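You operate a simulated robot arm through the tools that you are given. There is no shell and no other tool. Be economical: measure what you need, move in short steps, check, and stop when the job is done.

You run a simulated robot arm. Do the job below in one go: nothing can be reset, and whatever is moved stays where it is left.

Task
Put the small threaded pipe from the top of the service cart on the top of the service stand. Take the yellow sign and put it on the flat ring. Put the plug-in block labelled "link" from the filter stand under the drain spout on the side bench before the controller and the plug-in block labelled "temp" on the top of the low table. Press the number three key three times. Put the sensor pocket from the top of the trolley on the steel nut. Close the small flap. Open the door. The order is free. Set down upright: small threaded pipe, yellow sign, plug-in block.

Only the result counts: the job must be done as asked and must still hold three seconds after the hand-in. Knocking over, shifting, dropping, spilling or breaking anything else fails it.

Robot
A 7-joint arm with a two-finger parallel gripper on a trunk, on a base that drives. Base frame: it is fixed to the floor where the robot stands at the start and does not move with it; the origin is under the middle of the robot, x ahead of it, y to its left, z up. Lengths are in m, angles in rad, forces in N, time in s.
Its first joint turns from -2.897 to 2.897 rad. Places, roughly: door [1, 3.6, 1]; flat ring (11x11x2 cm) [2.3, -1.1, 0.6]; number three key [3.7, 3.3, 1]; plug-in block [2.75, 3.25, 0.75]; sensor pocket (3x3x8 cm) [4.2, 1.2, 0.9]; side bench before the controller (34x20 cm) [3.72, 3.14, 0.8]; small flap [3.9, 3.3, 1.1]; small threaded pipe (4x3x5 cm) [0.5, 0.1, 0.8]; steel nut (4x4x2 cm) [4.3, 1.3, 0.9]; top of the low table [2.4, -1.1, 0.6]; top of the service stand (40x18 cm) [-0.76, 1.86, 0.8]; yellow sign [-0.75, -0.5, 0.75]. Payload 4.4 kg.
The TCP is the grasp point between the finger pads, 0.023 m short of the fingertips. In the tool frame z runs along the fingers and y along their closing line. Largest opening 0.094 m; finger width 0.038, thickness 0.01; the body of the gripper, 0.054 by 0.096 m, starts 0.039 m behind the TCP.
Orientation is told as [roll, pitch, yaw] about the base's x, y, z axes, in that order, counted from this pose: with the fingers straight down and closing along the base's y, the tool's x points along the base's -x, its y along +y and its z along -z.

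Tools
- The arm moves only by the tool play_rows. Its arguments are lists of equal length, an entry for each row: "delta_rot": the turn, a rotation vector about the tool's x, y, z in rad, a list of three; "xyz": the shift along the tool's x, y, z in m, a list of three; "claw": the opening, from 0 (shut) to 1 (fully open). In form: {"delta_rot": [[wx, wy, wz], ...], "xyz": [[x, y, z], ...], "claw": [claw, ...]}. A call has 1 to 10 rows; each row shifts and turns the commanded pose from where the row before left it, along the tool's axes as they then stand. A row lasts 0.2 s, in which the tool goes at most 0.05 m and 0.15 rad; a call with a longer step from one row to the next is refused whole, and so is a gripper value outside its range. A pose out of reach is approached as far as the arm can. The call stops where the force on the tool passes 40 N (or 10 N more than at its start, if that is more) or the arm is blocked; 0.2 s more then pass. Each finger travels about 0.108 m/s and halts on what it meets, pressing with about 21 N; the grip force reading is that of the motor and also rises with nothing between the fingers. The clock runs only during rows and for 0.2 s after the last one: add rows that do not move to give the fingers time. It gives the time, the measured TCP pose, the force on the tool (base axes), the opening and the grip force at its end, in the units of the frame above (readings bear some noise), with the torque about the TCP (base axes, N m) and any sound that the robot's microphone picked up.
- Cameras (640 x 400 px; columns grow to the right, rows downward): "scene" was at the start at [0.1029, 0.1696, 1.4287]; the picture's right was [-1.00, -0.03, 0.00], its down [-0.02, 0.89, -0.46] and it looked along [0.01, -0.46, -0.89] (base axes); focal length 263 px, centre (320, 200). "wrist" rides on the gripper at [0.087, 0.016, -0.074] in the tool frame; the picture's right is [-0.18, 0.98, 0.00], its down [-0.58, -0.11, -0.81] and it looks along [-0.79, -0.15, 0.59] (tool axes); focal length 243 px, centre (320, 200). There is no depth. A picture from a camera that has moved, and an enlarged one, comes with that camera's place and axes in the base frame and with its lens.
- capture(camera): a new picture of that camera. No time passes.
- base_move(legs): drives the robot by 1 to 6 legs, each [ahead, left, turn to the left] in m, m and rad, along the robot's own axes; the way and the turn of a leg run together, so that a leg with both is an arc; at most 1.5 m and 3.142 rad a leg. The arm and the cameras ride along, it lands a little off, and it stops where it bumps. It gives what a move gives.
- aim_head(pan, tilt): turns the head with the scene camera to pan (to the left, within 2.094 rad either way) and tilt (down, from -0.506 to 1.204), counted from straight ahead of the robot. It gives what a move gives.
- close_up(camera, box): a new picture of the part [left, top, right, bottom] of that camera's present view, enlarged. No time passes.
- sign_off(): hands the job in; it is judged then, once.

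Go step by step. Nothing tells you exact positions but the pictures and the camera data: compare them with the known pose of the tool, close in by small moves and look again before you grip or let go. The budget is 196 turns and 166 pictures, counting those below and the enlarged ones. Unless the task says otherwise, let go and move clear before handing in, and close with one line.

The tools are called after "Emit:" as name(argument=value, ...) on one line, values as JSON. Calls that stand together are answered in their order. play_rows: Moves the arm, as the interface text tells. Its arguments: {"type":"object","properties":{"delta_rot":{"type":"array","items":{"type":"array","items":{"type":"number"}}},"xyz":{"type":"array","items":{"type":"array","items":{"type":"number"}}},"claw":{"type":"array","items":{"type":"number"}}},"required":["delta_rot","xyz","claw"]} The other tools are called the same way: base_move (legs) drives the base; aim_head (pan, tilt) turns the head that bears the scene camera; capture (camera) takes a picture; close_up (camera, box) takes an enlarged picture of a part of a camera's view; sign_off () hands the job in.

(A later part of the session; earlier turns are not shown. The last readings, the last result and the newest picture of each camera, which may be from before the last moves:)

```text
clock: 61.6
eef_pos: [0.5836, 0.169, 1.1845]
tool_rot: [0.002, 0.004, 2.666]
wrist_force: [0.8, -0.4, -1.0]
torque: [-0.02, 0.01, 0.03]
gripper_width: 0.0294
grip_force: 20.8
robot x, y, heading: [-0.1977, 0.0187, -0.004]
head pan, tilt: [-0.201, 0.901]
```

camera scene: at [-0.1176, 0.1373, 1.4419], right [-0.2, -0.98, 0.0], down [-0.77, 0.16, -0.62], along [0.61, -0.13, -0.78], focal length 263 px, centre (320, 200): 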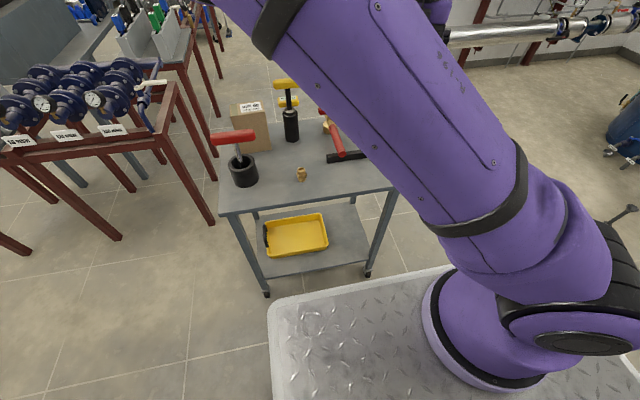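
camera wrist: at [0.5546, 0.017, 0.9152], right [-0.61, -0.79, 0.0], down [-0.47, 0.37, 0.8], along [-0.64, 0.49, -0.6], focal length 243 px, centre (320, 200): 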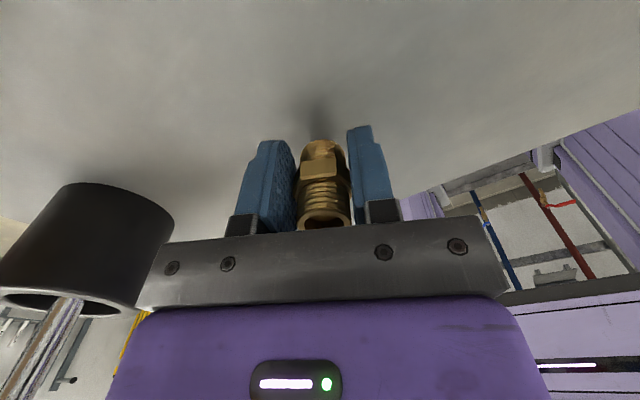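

Emit:
base_move(legs=[[0.05, 0.8, 0], [0.25, 0.56, 0]])

Emit:
base_move(legs=[[0, 0, -1.5], [0, 0, -1.64]])

Emit:
aim_head(pan=0, tilt=0.5)

Emit:
capture(camera="scene")

```text
clock: 68.9
eef_pos: [0.8879, 1.5296, 1.1842]
tool_rot: [0.002, 0.005, 2.666]
wrist_force: [0.7, -0.4, 0.1]
torque: [-0.02, -0.02, 0.03]
gripper_width: 0.0291
grip_force: 21.0
robot x, y, heading: [0.1138, 1.3796, -0.006]
head pan, tilt: [-0.201, 0.901]
```

```text
clock: 76.9
eef_pos: [-0.6623, 1.2036, 1.1852]
tool_rot: [0.001, 0.005, -0.447]
wrist_force: [-0.3, 0.6, -0.7]
torque: [0.02, 0.03, -0.01]
gripper_width: 0.0292
grip_force: 20.8
robot x, y, heading: [0.1102, 1.3758, -3.117]
head pan, tilt: [-0.201, 0.901]
```

```text
clock: 77.8
eef_pos: [-0.6623, 1.2039, 1.1858]
tool_rot: [0.003, 0.005, -0.447]
wrist_force: [0.2, -0.1, 0.1]
torque: [-0.01, -0.03, 0.02]
gripper_width: 0.0293
grip_force: 21.2
robot x, y, heading: [0.1065, 1.3782, -3.122]
head pan, tilt: [0.0, 0.499]
```

```text
131 pictures are left
camera scene: at [-0.0732, 1.136, 1.4758], right [-0.02, 1.0, 0.0], down [0.48, 0.01, -0.88], along [-0.88, -0.02, -0.48], focal length 263 px, centre (320, 200)
```

scene: 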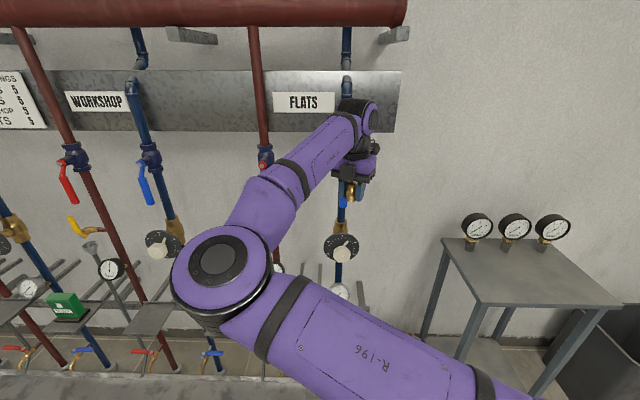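

The stand is now ahead on the right, with gauges along its back edge. I'll strafe right until the gripper is level with it.

Emit:
base_move(legs=[[0, -0.55, 0]])

Emit:
capture(camera="scene")

Emit:
capture(camera="wrist")

```text
clock: 80.9
eef_pos: [-0.675, 1.7584, 1.1849]
tool_rot: [0.002, 0.006, -0.448]
wrist_force: [0.3, 0.2, -0.7]
torque: [0.01, 0.03, 0.02]
gripper_width: 0.0295
grip_force: 20.9
robot x, y, heading: [0.1001, 1.9367, -3.118]
head pan, tilt: [0.0, 0.499]
```

```text
130 pictures are left
camera scene: at [-0.087, 1.6898, 1.4759], right [-0.02, 1.0, 0.0], down [0.48, 0.01, -0.88], along [-0.88, -0.02, -0.48], focal length 263 px, centre (320, 200)
```

scene: 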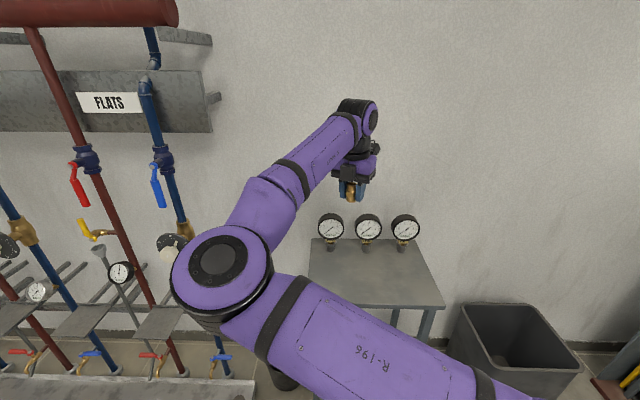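

```text
129 pictures are left
camera wrist: at [-0.7452, 1.809, 1.2604], right [0.59, 0.81, 0.0], down [0.48, -0.35, 0.8], along [0.65, -0.47, -0.6], focal length 243 px, centre (320, 200)
```

wrist: 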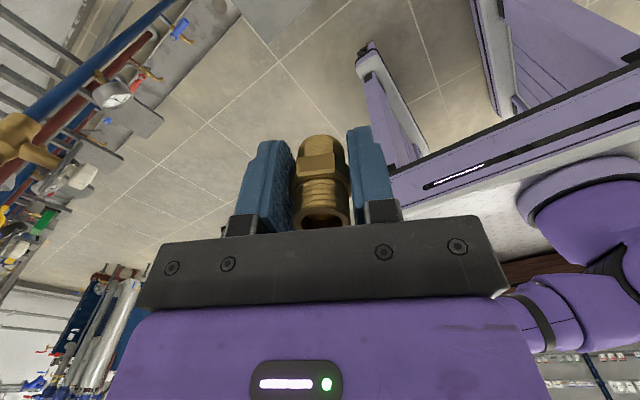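

The stand's front edge is near x=-0.66 with the gauges near x=-0.93. I'll go to (-0.73, 1.85) and descend in stages.

Emit:
play_rows(delta_rot=[[0, 0, 0], [0, 0, 0], [0, 0, 0], [0, 0, 0], [0, 0, 0], [0, 0, 0]], xyz=[[0.012, 0.007, 0], [0.016, 0.011, 0], [0.018, 0.012, 0], [0.018, 0.012, 0], [0.015, 0.01, 0], [0.01, 0.007, 0]], claw=[0, 0, 0, 0, 0, 0])

Emit:
play_rows(delta_rot=[[0, 0, 0], [0, 0, 0], [0, 0, 0], [0, 0, 0], [0, 0, 0], [0, 0, 0], [0, 0, 0], [0, 0, 0], [0, 0, 0], [0, 0, 0]], xyz=[[0, 0, 0.015], [0, 0, 0.025], [0, 0, 0.028], [0, 0, 0.028], [0, 0, 0.028], [0, 0, 0.028], [0, 0, 0.028], [0, 0, 0.028], [0, 0, 0.025], [0, 0, 0.012]], claw=[0, 0, 0, 0, 0, 0, 0, 0, 0, 0])

Emit:
capture(camera="scene")

Emit:
capture(camera="wrist")

```text
clock: 82.3
eef_pos: [-0.7295, 1.8487, 1.1845]
tool_rot: [0.004, 0.004, -0.446]
wrist_force: [0.5, -0.2, -1.3]
torque: [0.03, 0.01, -0.01]
gripper_width: 0.0293
grip_force: 21.2
robot x, y, heading: [0.0955, 1.9282, -3.117]
head pan, tilt: [0.0, 0.499]
```

```text
clock: 84.5
eef_pos: [-0.7307, 1.851, 0.941]
tool_rot: [0.001, 0.007, -0.446]
wrist_force: [0.1, 0.1, -0.2]
torque: [0.02, -0.04, 0.01]
gripper_width: 0.0293
grip_force: 21.4
robot x, y, heading: [0.0957, 1.9292, -3.113]
head pan, tilt: [0.0, 0.499]
```

```text
128 pictures are left
camera scene: at [-0.0869, 1.6898, 1.4759], right [-0.02, 1.0, 0.0], down [0.48, 0.01, -0.88], along [-0.88, -0.02, -0.48], focal length 263 px, centre (320, 200)
```

scene: 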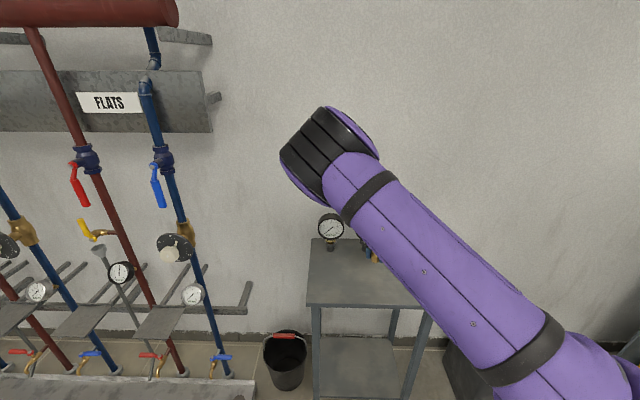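

```text
127 pictures are left
camera wrist: at [-0.8003, 1.902, 1.0164], right [0.59, 0.81, 0.0], down [0.48, -0.35, 0.8], along [0.65, -0.47, -0.6], focal length 243 px, centre (320, 200)
```

wrist: 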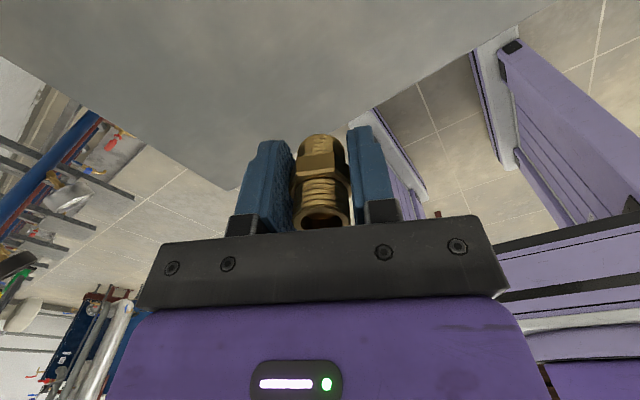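

Emit:
play_rows(delta_rot=[[0, 0, 0], [0, 0, 0], [0, 0, 0], [0, 0, 0], [0, 0, 0], [0, 0, 0], [0, 0, 0], [0, 0, 0], [0, 0, 0], [0, 0, 0]], xyz=[[0, 0, 0.012], [0, 0, 0.02], [0, 0, 0.02], [0, 0, 0.02], [0, 0, 0.015], [0, 0, 0.01], [0, 0, 0.005], [0, 0, 0.004], [0, 0, 0.003], [0, 0, 0.002]], claw=[0, 0, 0, 0, 0, 0, 0, 0, 0, 0])

Emit:
close_up(camera="wrist", box=[200, 100, 440, 250])

```text
clock: 86.7
eef_pos: [-0.7321, 1.8507, 0.8292]
tool_rot: [0.002, 0.004, -0.446]
wrist_force: [-0.7, 0.4, 0.0]
torque: [0.0, 0.01, 0.02]
gripper_width: 0.0291
grip_force: 20.6
robot x, y, heading: [0.0991, 1.9336, -3.115]
head pan, tilt: [0.0, 0.499]
```

```text
2.67 times, centred on (320, 175) of wrist
camera zoom: at [-0.8017, 1.9023, 0.9051], right [0.59, 0.81, 0.0], down [0.48, -0.35, 0.8], along [0.65, -0.47, -0.6], focal length 647 px, centre (320, 267)
```

zoom: 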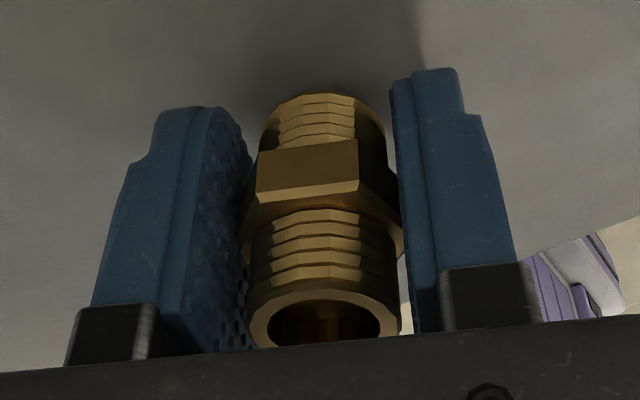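

Emit:
play_rows(delta_rot=[[0, 0, 0], [0, 0, 0], [0, 0, 0], [0, 0, 0]], xyz=[[0, 0, 0.002], [0, 0, 0.002], [0, 0, 0.002], [0, 0, 0.0]], claw=[0, 0, 0, 0])

Emit:
close_up(camera="wrist", box=[200, 100, 440, 250])

```text
clock: 87.7
eef_pos: [-0.7312, 1.8504, 0.8242]
tool_rot: [0.003, 0.006, -0.448]
wrist_force: [2.5, -1.7, 17.9]
torque: [-0.08, -0.13, 0.05]
gripper_width: 0.0293
grip_force: 20.8
robot x, y, heading: [0.097, 1.9336, -3.121]
head pan, tilt: [0.0, 0.499]
```

```text
2.67 times, centred on (320, 175) of wrist
camera zoom: at [-0.8016, 1.9021, 0.9005], right [0.59, 0.81, 0.0], down [0.48, -0.35, 0.8], along [0.65, -0.47, -0.6], focal length 647 px, centre (320, 267)
```

zoom: 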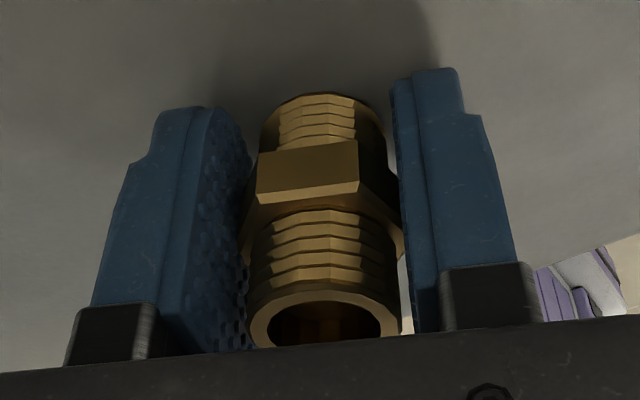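

Contact is felt at TCP z=0.824, so the pipe is on the stand. I'll release and go up.

Emit:
play_rows(delta_rot=[[0, 0, 0], [0, 0, 0], [0, 0, 0], [0, 0, 0], [0, 0, 0], [0, 0, 0], [0, 0, 0], [0, 0, 0], [0, 0, 0], [0, 0, 0]], xyz=[[0, 0, -0.001], [0, 0, 0], [0, 0, 0], [0, 0, -0.02], [0, 0, -0.04], [0, 0, -0.05], [0, 0, -0.05], [0, 0, -0.05], [0, 0, -0.05], [0, 0, -0.05]], claw=[0.3, 0.8, 1, 1, 1, 1, 1, 1, 1, 1])

Emit:
capture(camera="wrist")

Emit:
capture(camera="scene")

```text
clock: 89.9
eef_pos: [-0.7298, 1.8503, 1.1373]
tool_rot: [0.002, 0.005, -0.445]
wrist_force: [-1.3, -0.3, -0.4]
torque: [0.02, -0.02, 0.0]
gripper_width: 0.094
grip_force: 0.0
robot x, y, heading: [0.098, 1.931, -3.114]
head pan, tilt: [0.0, 0.499]
```

```text
124 pictures are left
camera wrist: at [-0.8006, 1.9016, 1.2119], right [0.59, 0.81, 0.0], down [0.48, -0.35, 0.8], along [0.65, -0.47, -0.6], focal length 243 px, centre (320, 200)
```

wrist: 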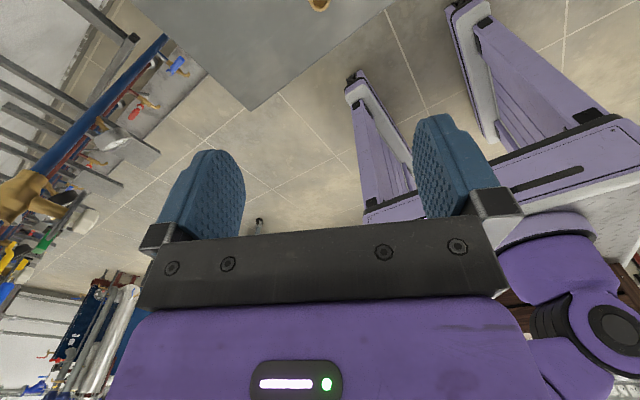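

```text
123 pictures are left
camera scene: at [-0.0874, 1.6898, 1.4758], right [-0.02, 1.0, 0.0], down [0.48, 0.01, -0.88], along [-0.88, -0.02, -0.48], focal length 263 px, centre (320, 200)
```

scene: 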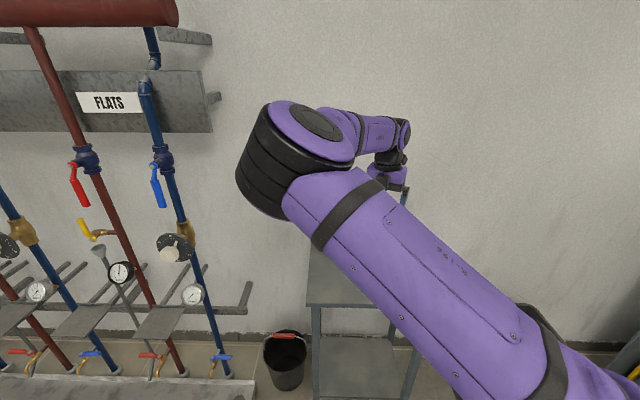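

The pipe stands on the service stand. Next I'll back off, turn towards the door, and look at it.

Emit:
base_move(legs=[[-0.1, 0, 0], [0, 0, -1.57]])

Emit:
aim_head(pan=-0.5, tilt=0.25)

Emit:
capture(camera="scene")

```text
clock: 95.0
eef_pos: [0.1292, 2.7625, 1.1363]
tool_rot: [0.003, 0.006, -2.034]
wrist_force: [-0.1, -0.3, -0.2]
torque: [0.01, 0.01, -0.03]
gripper_width: 0.0939
grip_force: 0.2
robot x, y, heading: [0.1971, 1.9327, 1.576]
head pan, tilt: [0.0, 0.499]
```

```text
clock: 95.9
eef_pos: [0.13, 2.7621, 1.1363]
tool_rot: [0.001, 0.006, -2.033]
wrist_force: [-1.0, -0.6, 0.3]
torque: [0.01, 0.0, -0.03]
gripper_width: 0.0938
grip_force: 0.0
robot x, y, heading: [0.1988, 1.9347, 1.58]
head pan, tilt: [-0.499, 0.25]
```

```text
122 pictures are left
camera scene: at [0.0059, 2.1124, 1.499], right [0.88, -0.47, 0.0], down [-0.12, -0.22, -0.97], along [0.46, 0.86, -0.25], focal length 263 px, centre (320, 200)
```

scene: 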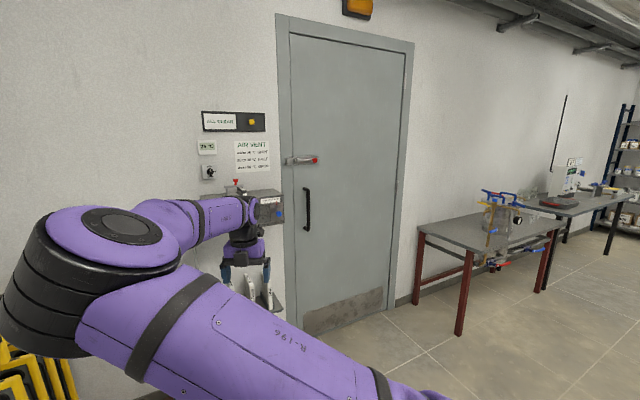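

Emit:
close_up(camera="scene", box=[190, 100, 350, 240])

Emit:
close_up(camera="scene", box=[260, 0, 430, 110])

```text
2.86 times, centred on (270, 170) of scene
camera zoom: at [0.0059, 2.1124, 1.499], right [0.88, -0.47, 0.0], down [-0.12, -0.22, -0.97], along [0.46, 0.86, -0.25], focal length 751 px, centre (463, 286)
```

zoom: 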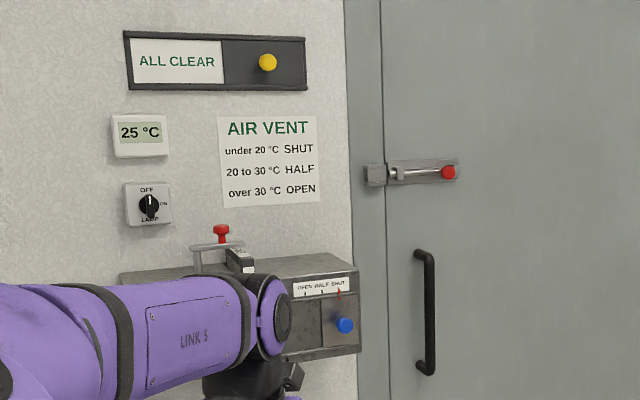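

```text
3.64 times, centred on (345, 55) of scene
camera zoom: at [0.0059, 2.1124, 1.499], right [0.88, -0.47, 0.0], down [-0.12, -0.22, -0.97], along [0.46, 0.86, -0.25], focal length 956 px, centre (229, 727)
```

zoom: 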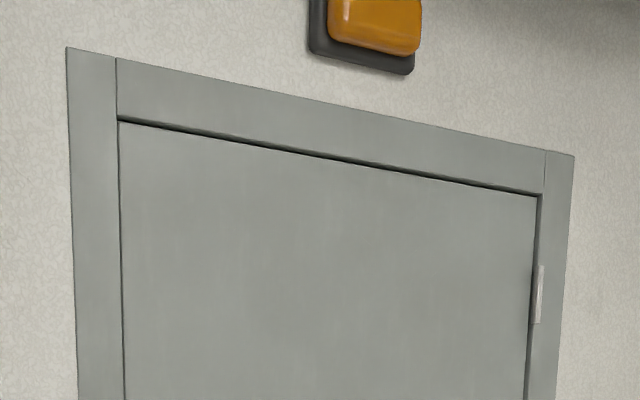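

The door has a slide bolt with a red knob at about (0.74, 3.5, 1.33) and a black pull bar below it. I'll turn the gripper to point at the door before driving closer.

Emit:
play_rows(delta_rot=[[0, 0, -0.116], [0, 0, -0.116], [0, 0, -0.116], [0, 0, -0.115], [0, 0, 0], [0, 0, 0], [0, 0, 0], [0, 0, 0]], xyz=[[0, 0, 0], [0, 0, 0], [0, 0, 0], [0, 0, 0], [0.02, 0.03, -0.03], [0.02, 0.03, -0.03], [0.02, 0.03, -0.03], [0.02, 0.03, -0.03]], claw=[1, 1, 1, 1, 1, 1, 1, 1])

Emit:
play_rows(delta_rot=[[0, 0.143, 0], [0, 0.143, 0], [0, 0.143, 0], [0, 0.143, 0], [0, 0.143, 0], [0, 0.143, 0], [0, 0.143, 0], [0, 0.143, 0], [0, 0.143, 0], [0, 0.143, 0]], xyz=[[0, 0, 0], [0, 0, 0], [0, 0, 0], [0, 0, 0], [0, 0, 0], [0, 0, 0], [0, 0, 0], [0, 0, 0], [0, 0, 0], [0, 0, 0]], claw=[1, 1, 1, 1, 1, 1, 1, 1, 1, 1])

Emit:
play_rows(delta_rot=[[0, 0.14, 0]], xyz=[[0, 0, 0]], claw=[1])

Emit:
capture(camera="wrist")

Emit:
capture(camera="scene")

```text
clock: 97.7
eef_pos: [0.2489, 2.8418, 1.2584]
tool_rot: [0.004, 0.003, -1.568]
wrist_force: [-1.1, -1.0, 0.0]
torque: [0.02, -0.08, 0.0]
gripper_width: 0.094
grip_force: 0.1
robot x, y, heading: [0.1929, 1.9337, 1.578]
head pan, tilt: [-0.499, 0.25]
```

```text
clock: 99.9
eef_pos: [0.2507, 2.8418, 1.2571]
tool_rot: [0.01, 1.437, -1.559]
wrist_force: [9.4, 0.2, 0.0]
torque: [0.0, 0.11, 0.62]
gripper_width: 0.094
grip_force: 0.1
out of reach, approached as far as the arm can: row 7
robot x, y, heading: [0.1991, 1.9329, 1.58]
head pan, tilt: [-0.499, 0.25]
```

```text
clock: 100.3
eef_pos: [0.2488, 2.842, 1.2581]
tool_rot: [2.457, 1.562, 0.888]
wrist_force: [-0.9, -0.4, 1.5]
torque: [-0.04, -0.02, -0.03]
gripper_width: 0.094
grip_force: 0.0
robot x, y, heading: [0.1986, 1.9352, 1.582]
head pan, tilt: [-0.499, 0.25]
```

```text
119 pictures are left
camera wrist: at [0.2648, 2.7665, 1.3443], right [0.98, 0.0, -0.18], down [-0.11, -0.8, -0.59], along [-0.15, 0.6, -0.79], focal length 243 px, centre (320, 200)
```

wrist: 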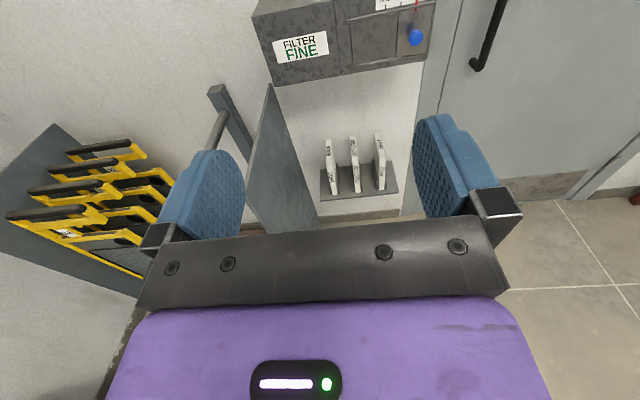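

```text
118 pictures are left
camera scene: at [0.0058, 2.112, 1.499], right [0.88, -0.47, 0.0], down [-0.12, -0.22, -0.97], along [0.46, 0.85, -0.25], focal length 263 px, centre (320, 200)
```

scene: 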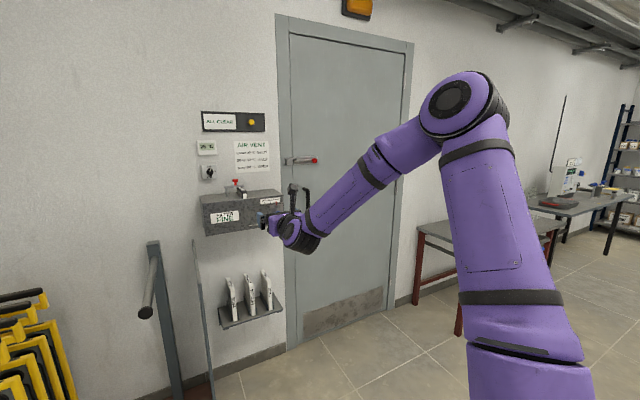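

Emit:
play_rows(delta_rot=[[0, 0, 0], [0, 0, 0], [0, 0, 0]], xyz=[[0.02, 0, -0.035], [0.02, 0, -0.035], [0.02, 0, -0.03]], claw=[1, 1, 1])

Emit:
base_move(legs=[[0.48, 0, 0], [0, -0.4, 0]])

Emit:
aim_head(pan=-0.2, tilt=0.2)

Emit:
capture(camera="scene")

Emit:
capture(camera="wrist")

```text
clock: 101.1
eef_pos: [0.2491, 2.7427, 1.3153]
tool_rot: [1.913, 1.567, 0.342]
wrist_force: [0.4, 0.9, -0.8]
torque: [0.05, 0.0, 0.06]
gripper_width: 0.094
grip_force: 0.1
robot x, y, heading: [0.2002, 1.9329, 1.577]
head pan, tilt: [-0.499, 0.25]
```

```text
clock: 106.0
eef_pos: [0.6382, 3.2331, 1.3168]
tool_rot: [2.131, 1.564, 0.571]
wrist_force: [0.0, 0.0, 0.0]
torque: [-0.04, -0.02, 0.02]
gripper_width: 0.094
grip_force: 0.2
robot x, y, heading: [0.5961, 2.4268, 1.59]
head pan, tilt: [-0.499, 0.25]
```

```text
clock: 106.8
eef_pos: [0.6378, 3.2319, 1.3165]
tool_rot: [2.122, 1.567, 0.563]
wrist_force: [0.3, 0.9, -0.3]
torque: [0.01, -0.01, -0.01]
gripper_width: 0.094
grip_force: 0.0
robot x, y, heading: [0.6001, 2.4244, 1.587]
head pan, tilt: [-0.201, 0.201]
```

```text
117 pictures are left
camera scene: at [0.3743, 2.6097, 1.5036], right [0.98, -0.18, 0.0], down [-0.04, -0.2, -0.98], along [0.18, 0.96, -0.2], focal length 263 px, centre (320, 200)
```

scene: 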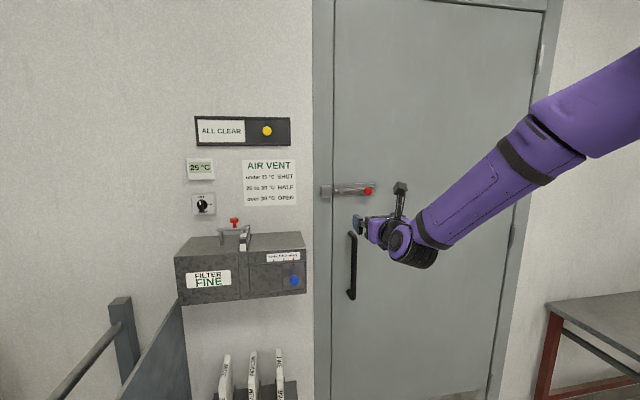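

```text
116 pictures are left
camera wrist: at [0.6548, 3.1579, 1.4027], right [0.98, 0.01, -0.18], down [-0.1, -0.81, -0.58], along [-0.15, 0.59, -0.79], focal length 243 px, centre (320, 200)
```

wrist: 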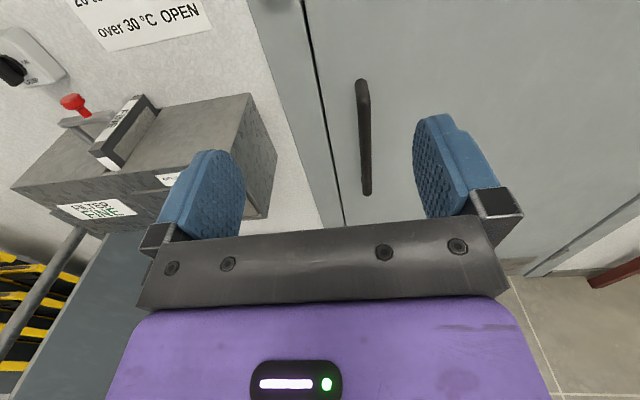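

Emit:
close_up(camera="scene", box=[310, 160, 410, 222])

```text
6.40 times, centred on (360, 191) of scene
camera zoom: at [0.3743, 2.6097, 1.5036], right [0.98, -0.18, 0.0], down [-0.04, -0.2, -0.98], along [0.18, 0.96, -0.2], focal length 1682 px, centre (64, 258)
```

zoom: 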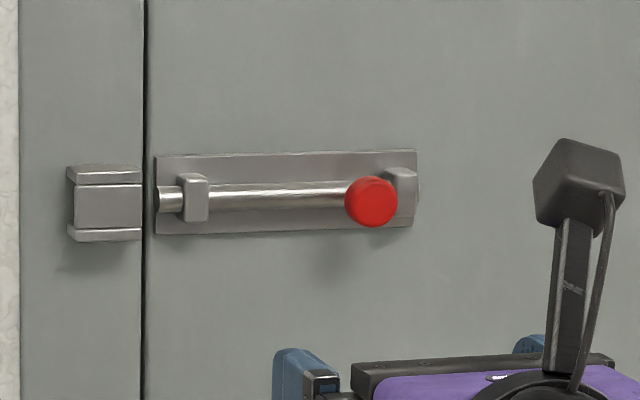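

The bolt is already drawn back. The pull bar is at about (0.685, 3.55, z 0.95–1.15), so I'll lower the gripper in front of it.

Emit:
play_rows(delta_rot=[[0, 0, 0], [0, 0, 0], [0, 0, 0], [0, 0, 0], [0, 0, 0], [0, 0, 0], [0, 0, 0], [0, 0, 0], [0, 0, 0]], xyz=[[-0.046, 0.008, 0], [-0.046, 0.008, 0], [-0.046, 0.008, 0], [-0.046, 0.008, 0], [-0.046, 0.008, 0], [-0.046, 0.007, 0], [0, 0, 0.04], [0, 0, 0.04], [0, 0, 0.04]], claw=[1, 1, 1, 1, 1, 1, 1, 1, 1])

Emit:
capture(camera="scene")

Emit:
capture(camera="wrist")

```text
clock: 108.8
eef_pos: [0.6827, 3.3541, 1.0406]
tool_rot: [2.113, 1.565, 0.553]
wrist_force: [0.4, 0.6, 0.1]
torque: [-0.03, 0.02, -0.03]
gripper_width: 0.0938
grip_force: 0.2
robot x, y, heading: [0.5936, 2.4235, 1.586]
head pan, tilt: [-0.201, 0.201]
```

```text
114 pictures are left
camera scene: at [0.3743, 2.6094, 1.5036], right [0.98, -0.18, 0.0], down [-0.04, -0.2, -0.98], along [0.18, 0.96, -0.2], focal length 263 px, centre (320, 200)
```

scene: 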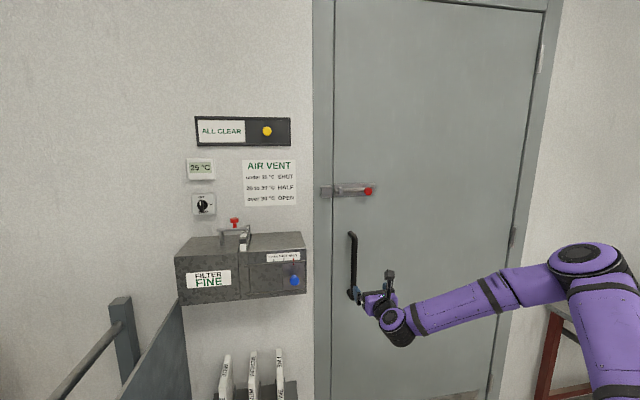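

```text
113 pictures are left
camera wrist: at [0.7011, 3.2798, 1.1272], right [0.98, 0.01, -0.18], down [-0.1, -0.81, -0.58], along [-0.15, 0.59, -0.79], focal length 243 px, centre (320, 200)
```

wrist: 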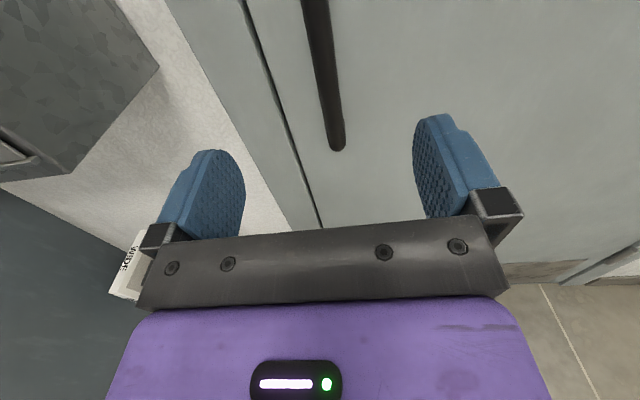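

Emit:
play_rows(delta_rot=[[0, 0, 0], [0, 0, 0], [0, 0, 0], [0, 0, 0]], xyz=[[0, 0, 0.045], [0, 0, 0.045], [0, 0, 0.04], [0, 0, 0.02]], claw=[1, 1, 1, 1])

Emit:
capture(camera="wrist")

Emit:
close_up(camera="scene", box=[310, 220, 430, 320])

```text
clock: 109.8
eef_pos: [0.6829, 3.5048, 1.0403]
tool_rot: [2.125, 1.566, 0.564]
wrist_force: [0.1, -0.6, -0.2]
torque: [-0.01, 0.02, 0.03]
gripper_width: 0.0938
grip_force: 0.1
robot x, y, heading: [0.5914, 2.4266, 1.587]
head pan, tilt: [-0.201, 0.201]
```

```text
112 pictures are left
camera wrist: at [0.7003, 3.4306, 1.1273], right [0.98, 0.01, -0.18], down [-0.1, -0.81, -0.58], along [-0.15, 0.59, -0.79], focal length 243 px, centre (320, 200)
```

wrist: 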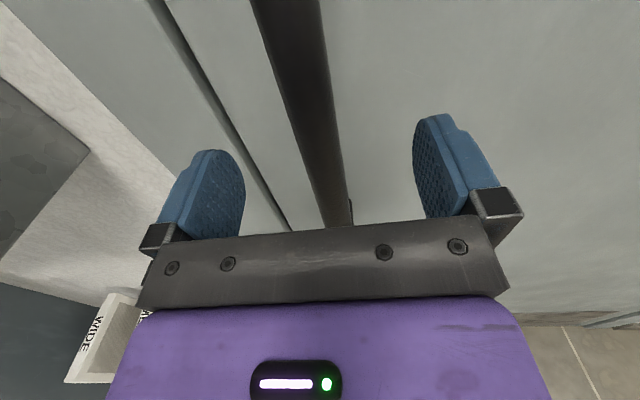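

```text
4.00 times, centred on (370, 270) of scene
camera zoom: at [0.3744, 2.6096, 1.5036], right [0.98, -0.18, 0.0], down [-0.04, -0.2, -0.98], along [0.18, 0.96, -0.2], focal length 1052 px, centre (120, -80)
```

zoom: 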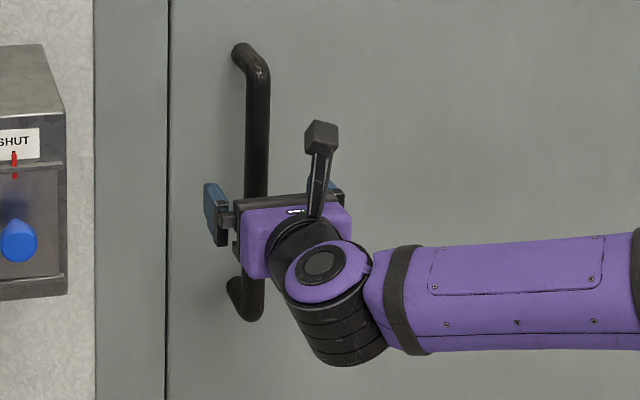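

The bar is between the fingers. I'll go in 2 cm more, close, and pull along the door's arc about a hinge near x=1.455.

Emit:
play_rows(delta_rot=[[0, 0, 0], [0, 0, 0], [0, 0, 0], [0, 0, 0], [0, 0, 0], [0.03, 0, 0], [0.05, 0, 0]], xyz=[[0, 0, 0.01], [0, 0, 0.01], [0, 0, 0], [0, 0, 0], [0, 0, 0], [0, 0.0005, -0.023], [0, 0.001, -0.0385]], claw=[1, 1, 0, 0, 0, 0, 0])

Emit:
capture(camera="scene")

```text
clock: 111.5
eef_pos: [0.6892, 3.4634, 1.0417]
tool_rot: [2.153, 1.566, 0.67]
wrist_force: [4.7, 4.2, 1.6]
torque: [-0.68, 0.95, -0.44]
gripper_width: 0.0236
grip_force: 45.1
robot x, y, heading: [0.5926, 2.421, 1.588]
head pan, tilt: [-0.201, 0.201]
```

```text
110 pictures are left
camera scene: at [0.3744, 2.6101, 1.5035], right [0.98, -0.18, 0.0], down [-0.04, -0.2, -0.98], along [0.18, 0.96, -0.2], focal length 263 px, centre (320, 200)
```

scene: 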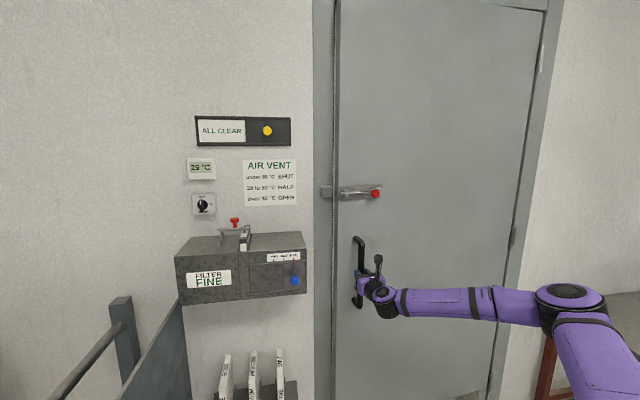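

The door is moving with little force. I'll continue along the arc.

Emit:
play_rows(delta_rot=[[0.05, 0, 0], [0.05, 0, 0], [0.05, 0, 0], [0.05, 0, 0], [0.05, 0, 0], [0.05, 0, 0], [0.05, 0, 0], [0.05, 0, 0]], xyz=[[0, 0.001, -0.0385], [0, 0.001, -0.0385], [0, 0.001, -0.0385], [0, 0.001, -0.0385], [0, 0.001, -0.0385], [0, 0.001, -0.0385], [0, 0.001, -0.0385], [0, 0.001, -0.0385]], claw=[0, 0, 0, 0, 0, 0, 0, 0])

Emit:
capture(camera="scene")

```text
clock: 112.3
eef_pos: [0.7147, 3.3481, 1.0418]
tool_rot: [2.346, 1.566, 1.005]
wrist_force: [5.1, 8.1, -2.4]
torque: [0.3, 1.75, 0.15]
gripper_width: 0.0238
grip_force: 44.9
robot x, y, heading: [0.5929, 2.4254, 1.587]
head pan, tilt: [-0.201, 0.201]
stopped in row 4: the force on the tool passed its limit at 44 N (the readings are from after the stop); the commanded pose is now the measured one
```

```text
109 pictures are left
camera scene: at [0.3751, 2.6108, 1.5035], right [0.98, -0.18, 0.0], down [-0.04, -0.2, -0.98], along [0.18, 0.96, -0.2], focal length 263 px, centre (320, 200)
```

scene: 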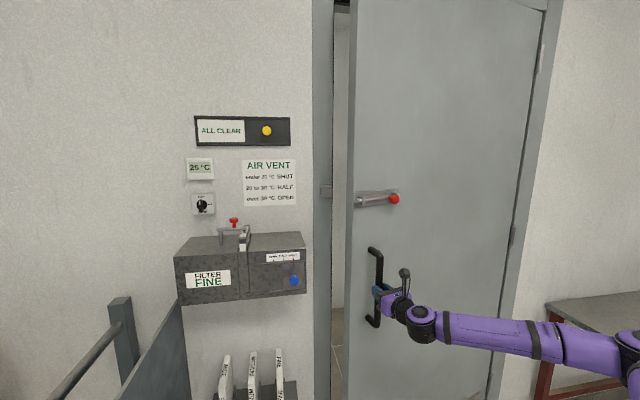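

Emit:
play_rows(delta_rot=[[0.02, 0, 0], [0.03, 0, 0], [0.03, 0, 0], [0.03, 0, 0], [0.03, 0, 0], [0.03, 0, 0], [0.03, 0, 0], [0.03, 0, 0], [0.03, 0, 0], [0.02, 0, 0]], xyz=[[0, 0.0005, -0.015], [0, 0.0005, -0.0225], [0, 0.0005, -0.0225], [0, 0.0005, -0.0225], [0, 0.0005, -0.0225], [0, 0.0005, -0.0225], [0, 0.0005, -0.0225], [0, 0.0005, -0.0225], [0, 0.0005, -0.0225], [0, 0.0005, -0.015]], claw=[0, 0, 0, 0, 0, 0, 0, 0, 0, 0])

Emit:
capture(camera="scene")

```text
clock: 113.4
eef_pos: [0.7458, 3.2685, 1.0414]
tool_rot: [2.316, 1.563, 1.08]
wrist_force: [5.9, 6.3, -3.5]
torque: [0.25, 1.99, -0.03]
gripper_width: 0.0236
grip_force: 45.3
robot x, y, heading: [0.5956, 2.4231, 1.586]
head pan, tilt: [-0.201, 0.201]
stopped in row 5: the force on the tool passed its limit at 42 N (the readings are from after the stop); the commanded pose is now the measured one
```

```text
108 pictures are left
camera scene: at [0.3756, 2.6108, 1.5036], right [0.98, -0.18, 0.0], down [-0.04, -0.2, -0.98], along [0.18, 0.96, -0.2], focal length 263 px, centre (320, 200)
```

scene: 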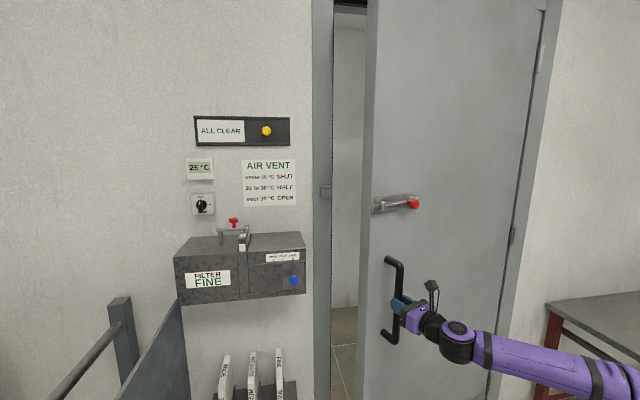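

The path fits a radius nearer 0.6 m. I'll adjust and continue.

Emit:
play_rows(delta_rot=[[0.03, 0, 0], [0.04, 0, 0], [0.04, 0, 0], [0.04, 0, 0], [0.04, 0, 0], [0.04, 0, 0], [0.04, 0, 0]], xyz=[[0, 0.0015, -0.016], [0, 0.0018, -0.0245], [0, 0.0018, -0.0245], [0, 0.0018, -0.0245], [0, 0.0018, -0.0245], [0, 0.0018, -0.0245], [0, 0.0018, -0.0245]], claw=[0, 0, 0, 0, 0, 0, 0])

Emit:
capture(camera="scene")

```text
clock: 115.0
eef_pos: [0.827, 3.126, 1.0413]
tool_rot: [1.931, 1.561, 0.968]
wrist_force: [11.7, 10.4, 12.7]
torque: [-0.36, 1.81, -0.64]
gripper_width: 0.0241
grip_force: 45.4
robot x, y, heading: [0.5953, 2.4245, 1.592]
head pan, tilt: [-0.201, 0.201]
```

```text
107 pictures are left
camera scene: at [0.3756, 2.6104, 1.5036], right [0.98, -0.18, 0.0], down [-0.04, -0.2, -0.98], along [0.18, 0.96, -0.2], focal length 263 px, centre (320, 200)
```

scene: 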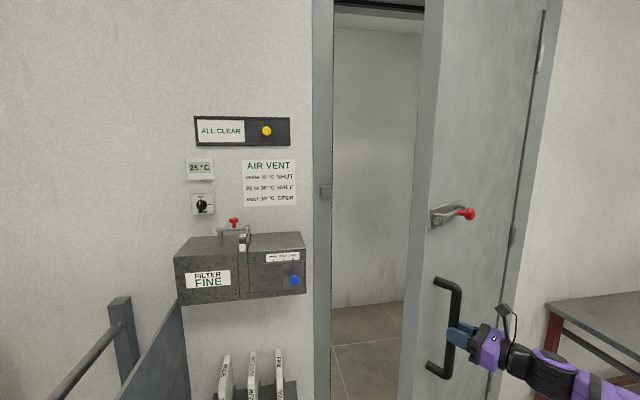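

About 40° open. I'll keep following the arc.

Emit:
play_rows(delta_rot=[[0.04, 0, 0], [0.04, 0, 0], [0.04, 0, 0], [0.04, 0, 0], [0.04, 0, 0], [0.04, 0, 0], [0.04, 0, 0], [0.04, 0, 0]], xyz=[[0, 0.0012, -0.025], [0, 0.0012, -0.025], [0, 0.0012, -0.025], [0, 0.0012, -0.025], [0, 0.0012, -0.025], [0, 0.0012, -0.025], [0, 0.0012, -0.025], [0, 0.0012, -0.025]], claw=[0, 0, 0, 0, 0, 0, 0, 0])

Emit:
capture(camera="scene")

```text
clock: 116.6
eef_pos: [0.9392, 3.0041, 1.042]
tool_rot: [2.299, 1.561, 1.618]
wrist_force: [-7.8, -3.0, 7.9]
torque: [-1.1, 1.81, -0.15]
gripper_width: 0.0238
grip_force: 44.7
robot x, y, heading: [0.5895, 2.4242, 1.583]
head pan, tilt: [-0.201, 0.201]
stopped in row 7: the force on the tool passed its limit at 43 N (the readings are from after the stop); the commanded pose is now the measured one
```

```text
106 pictures are left
camera scene: at [0.3743, 2.6096, 1.5035], right [0.98, -0.18, 0.0], down [-0.04, -0.2, -0.98], along [0.18, 0.96, -0.2], focal length 263 px, centre (320, 200)
```

scene: 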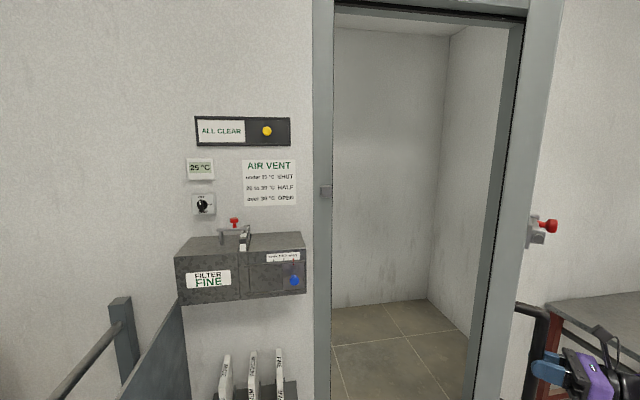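

Emit:
play_rows(delta_rot=[[0.03, 0, 0], [0.03, 0, 0], [0.03, 0, 0], [0.03, 0, 0], [0.03, 0, 0], [0.03, 0, 0], [0.03, 0, 0], [0.03, 0, 0], [0.03, 0, 0], [0.03, 0, 0]], xyz=[[0, 0.0, -0.018], [0, 0.0, -0.018], [0, 0.0, -0.018], [0, 0.0, -0.018], [0, 0.0, -0.018], [0, 0.0, -0.018], [0, 0.0, -0.018], [0, 0.0, -0.018], [0, 0.0, -0.018], [0, 0.0, -0.018]], claw=[0, 0, 0, 0, 0, 0, 0, 0, 0, 0])

Emit:
aim_head(pan=-0.9, tilt=0.5)

Emit:
capture(camera="scene")

```text
clock: 117.4
eef_pos: [0.9794, 2.9698, 1.0407]
tool_rot: [2.248, 1.563, 1.656]
wrist_force: [-5.7, -7.0, 10.9]
torque: [-1.54, 1.07, -0.23]
gripper_width: 0.0237
grip_force: 45.3
robot x, y, heading: [0.5926, 2.4249, 1.588]
head pan, tilt: [-0.201, 0.201]
stopped in row 4: the force on the tool passed its limit at 41 N (the readings are from after the stop); the commanded pose is now the measured one
```

```text
clock: 118.5
eef_pos: [0.9807, 2.9697, 1.0423]
tool_rot: [1.96, 1.562, 1.367]
wrist_force: [-13.0, -14.3, 16.8]
torque: [-0.81, 2.01, 0.18]
gripper_width: 0.024
grip_force: 44.8
robot x, y, heading: [0.5947, 2.421, 1.585]
head pan, tilt: [-0.901, 0.499]
```

```text
105 pictures are left
camera scene: at [0.427, 2.5748, 1.476], right [0.63, -0.77, 0.0], down [-0.37, -0.3, -0.88], along [0.68, 0.56, -0.48], focal length 263 px, centre (320, 200)
```

scene: 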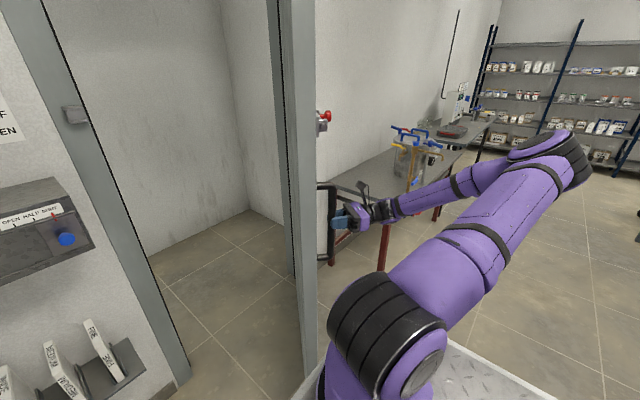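

The door is about 56° open. I'll let go and bring the arm clear, then push the door further from its inner side.

Emit:
play_rows(delta_rot=[[0, 0, 0], [0, 0, 0], [0, 0, 0], [0, 0, 0], [0, 0, 0], [0, 0, 0], [0, 0, 0], [0, 0, 0], [0, 0, 0]], xyz=[[0, 0, 0], [0, 0, 0], [0, 0, -0.04], [0, 0, -0.04], [0, 0, -0.03], [0, -0.0405, -0.029], [0, -0.0405, -0.029], [0, -0.0405, -0.029], [0, -0.0405, -0.029]], claw=[1, 1, 1, 1, 1, 1, 1, 1, 1])

Emit:
capture(camera="scene")

Emit:
capture(camera="wrist")

```text
clock: 120.5
eef_pos: [1.078, 2.7099, 1.0388]
tool_rot: [1.977, 1.561, 1.382]
wrist_force: [1.1, 0.3, -0.5]
torque: [0.01, 0.04, 0.01]
gripper_width: 0.094
grip_force: 0.1
robot x, y, heading: [0.5947, 2.4267, 1.591]
head pan, tilt: [-0.901, 0.499]
```

```text
104 pictures are left
camera scene: at [0.4279, 2.5761, 1.4759], right [0.63, -0.77, 0.0], down [-0.37, -0.3, -0.88], along [0.68, 0.56, -0.48], focal length 263 px, centre (320, 200)
```

scene: 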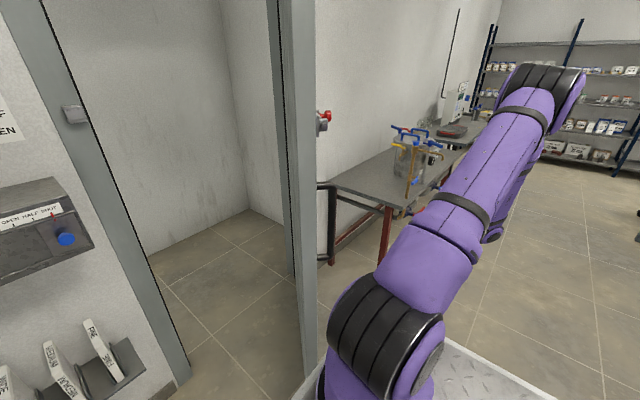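

```text
103 pictures are left
camera wrist: at [1.1494, 2.6808, 1.1254], right [0.55, 0.82, -0.18], down [0.61, -0.54, -0.59], along [-0.57, 0.22, -0.79], focal length 243 px, centre (320, 200)
```

wrist: 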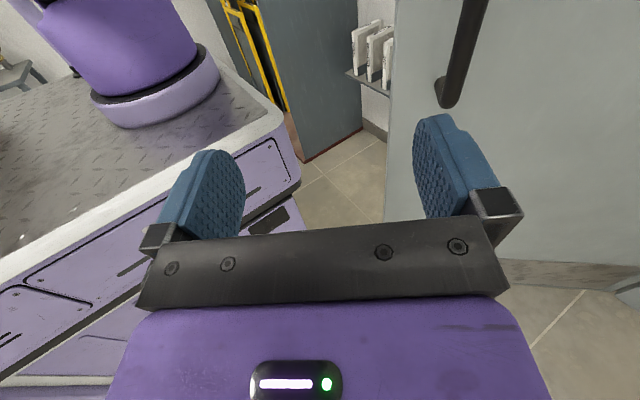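

Emit:
base_move(legs=[[0, 0.36, 0]])

Emit:
play_rows(delta_rot=[[-0.1386, 0, 0], [-0.1386, 0, 0], [-0.1386, 0, 0], [-0.1386, 0, 0], [-0.1386, 0, 0], [-0.1386, 0, 0], [-0.1386, 0, 0]], xyz=[[0, 0, 0], [0, 0, 0], [0, 0, 0], [0, 0, 0], [0, 0, 0], [0, 0, 0], [0, 0, 0]], claw=[0, 0, 0, 0, 0, 0, 0])

Emit:
capture(camera="scene")

Emit:
capture(camera="wrist")

```text
clock: 122.8
eef_pos: [0.7166, 2.7038, 1.0388]
tool_rot: [1.915, 1.56, 1.321]
wrist_force: [-0.3, 0.4, -0.5]
torque: [0.0, 0.02, 0.0]
gripper_width: 0.0938
grip_force: 0.1
robot x, y, heading: [0.2323, 2.4148, 1.593]
head pan, tilt: [-0.901, 0.499]
```

```text
clock: 124.4
eef_pos: [0.7165, 2.704, 1.0385]
tool_rot: [2.78, 1.563, 1.218]
wrist_force: [0.3, 0.4, 0.4]
torque: [0.02, 0.01, 0.01]
gripper_width: 0.0
grip_force: 20.9
robot x, y, heading: [0.2305, 2.4158, 1.589]
head pan, tilt: [-0.901, 0.499]
```

```text
102 pictures are left
camera scene: at [0.0666, 2.5687, 1.4759], right [0.64, -0.77, 0.0], down [-0.37, -0.3, -0.88], along [0.68, 0.56, -0.48], focal length 263 px, centre (320, 200)
```

scene: 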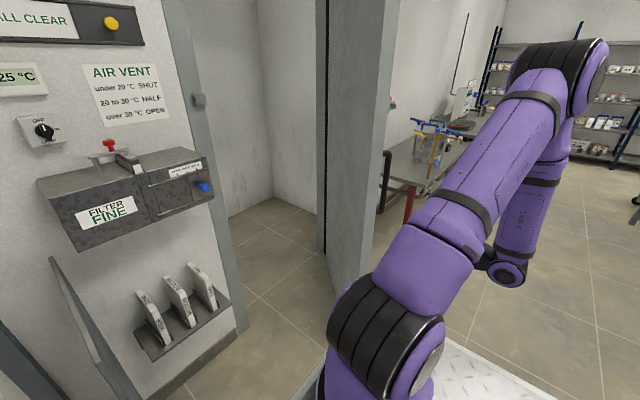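

```text
101 pictures are left
camera wrist: at [0.7339, 2.6298, 1.1246], right [0.98, 0.01, -0.18], down [-0.1, -0.8, -0.59], along [-0.15, 0.6, -0.79], focal length 243 px, centre (320, 200)
```

wrist: 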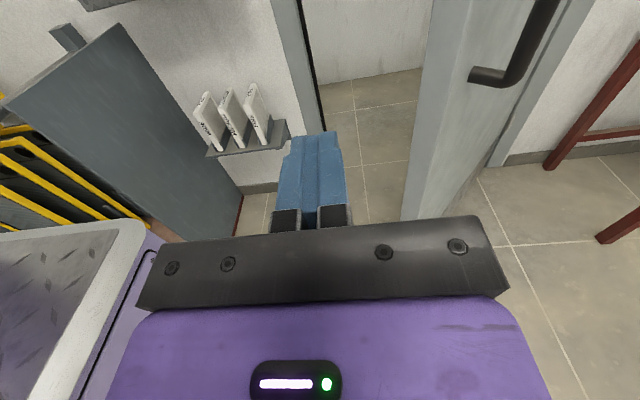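

I'm now on the door's inner side. I'll slide the closed fist past the door's edge and then sweep right.

Emit:
play_rows(delta_rot=[[0, 0, 0], [0, 0, 0], [0, 0, 0], [0, 0, 0], [0, 0, 0], [0, 0, 0], [0, 0, 0], [0, 0, 0], [0, 0, 0]], xyz=[[0, -0.03, 0.02], [0, 0, 0.045], [0, 0, 0.045], [0, 0, 0.045], [0, 0, 0.045], [0, 0, 0.045], [0, 0, 0.045], [0, 0, 0.045], [0, 0, 0.045]], claw=[0, 0, 0, 0, 0, 0, 0, 0, 0])

Emit:
capture(camera="wrist")

Emit:
capture(camera="scene")

```text
clock: 126.4
eef_pos: [0.6842, 3.0845, 1.0423]
tool_rot: [2.97, 1.561, 1.405]
wrist_force: [-0.2, -1.9, 0.4]
torque: [-0.02, -0.01, -0.02]
gripper_width: 0.0
grip_force: 20.6
robot x, y, heading: [0.2324, 2.4183, 1.594]
head pan, tilt: [-0.901, 0.499]
```

```text
100 pictures are left
camera wrist: at [0.7012, 3.0094, 1.1283], right [0.98, 0.01, -0.18], down [-0.1, -0.8, -0.59], along [-0.15, 0.6, -0.79], focal length 243 px, centre (320, 200)
```

wrist: 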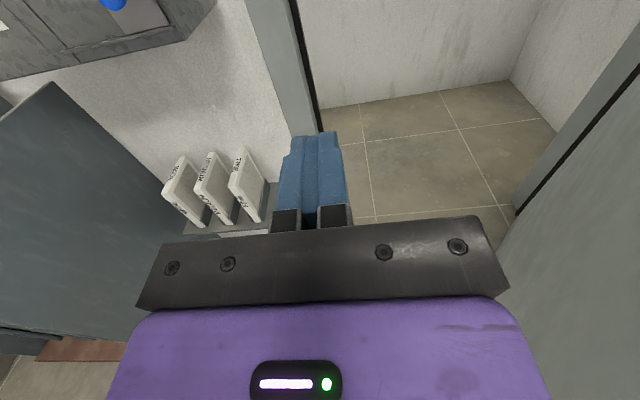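

```text
99 pictures are left
camera scene: at [0.0666, 2.5682, 1.476], right [0.64, -0.77, 0.0], down [-0.37, -0.3, -0.88], along [0.68, 0.56, -0.48], focal length 263 px, centre (320, 200)
```

scene: 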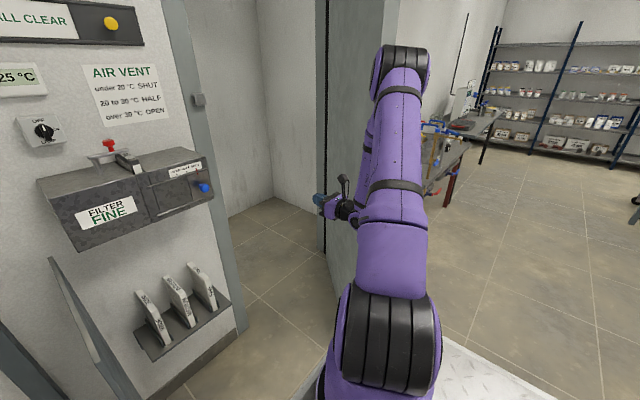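

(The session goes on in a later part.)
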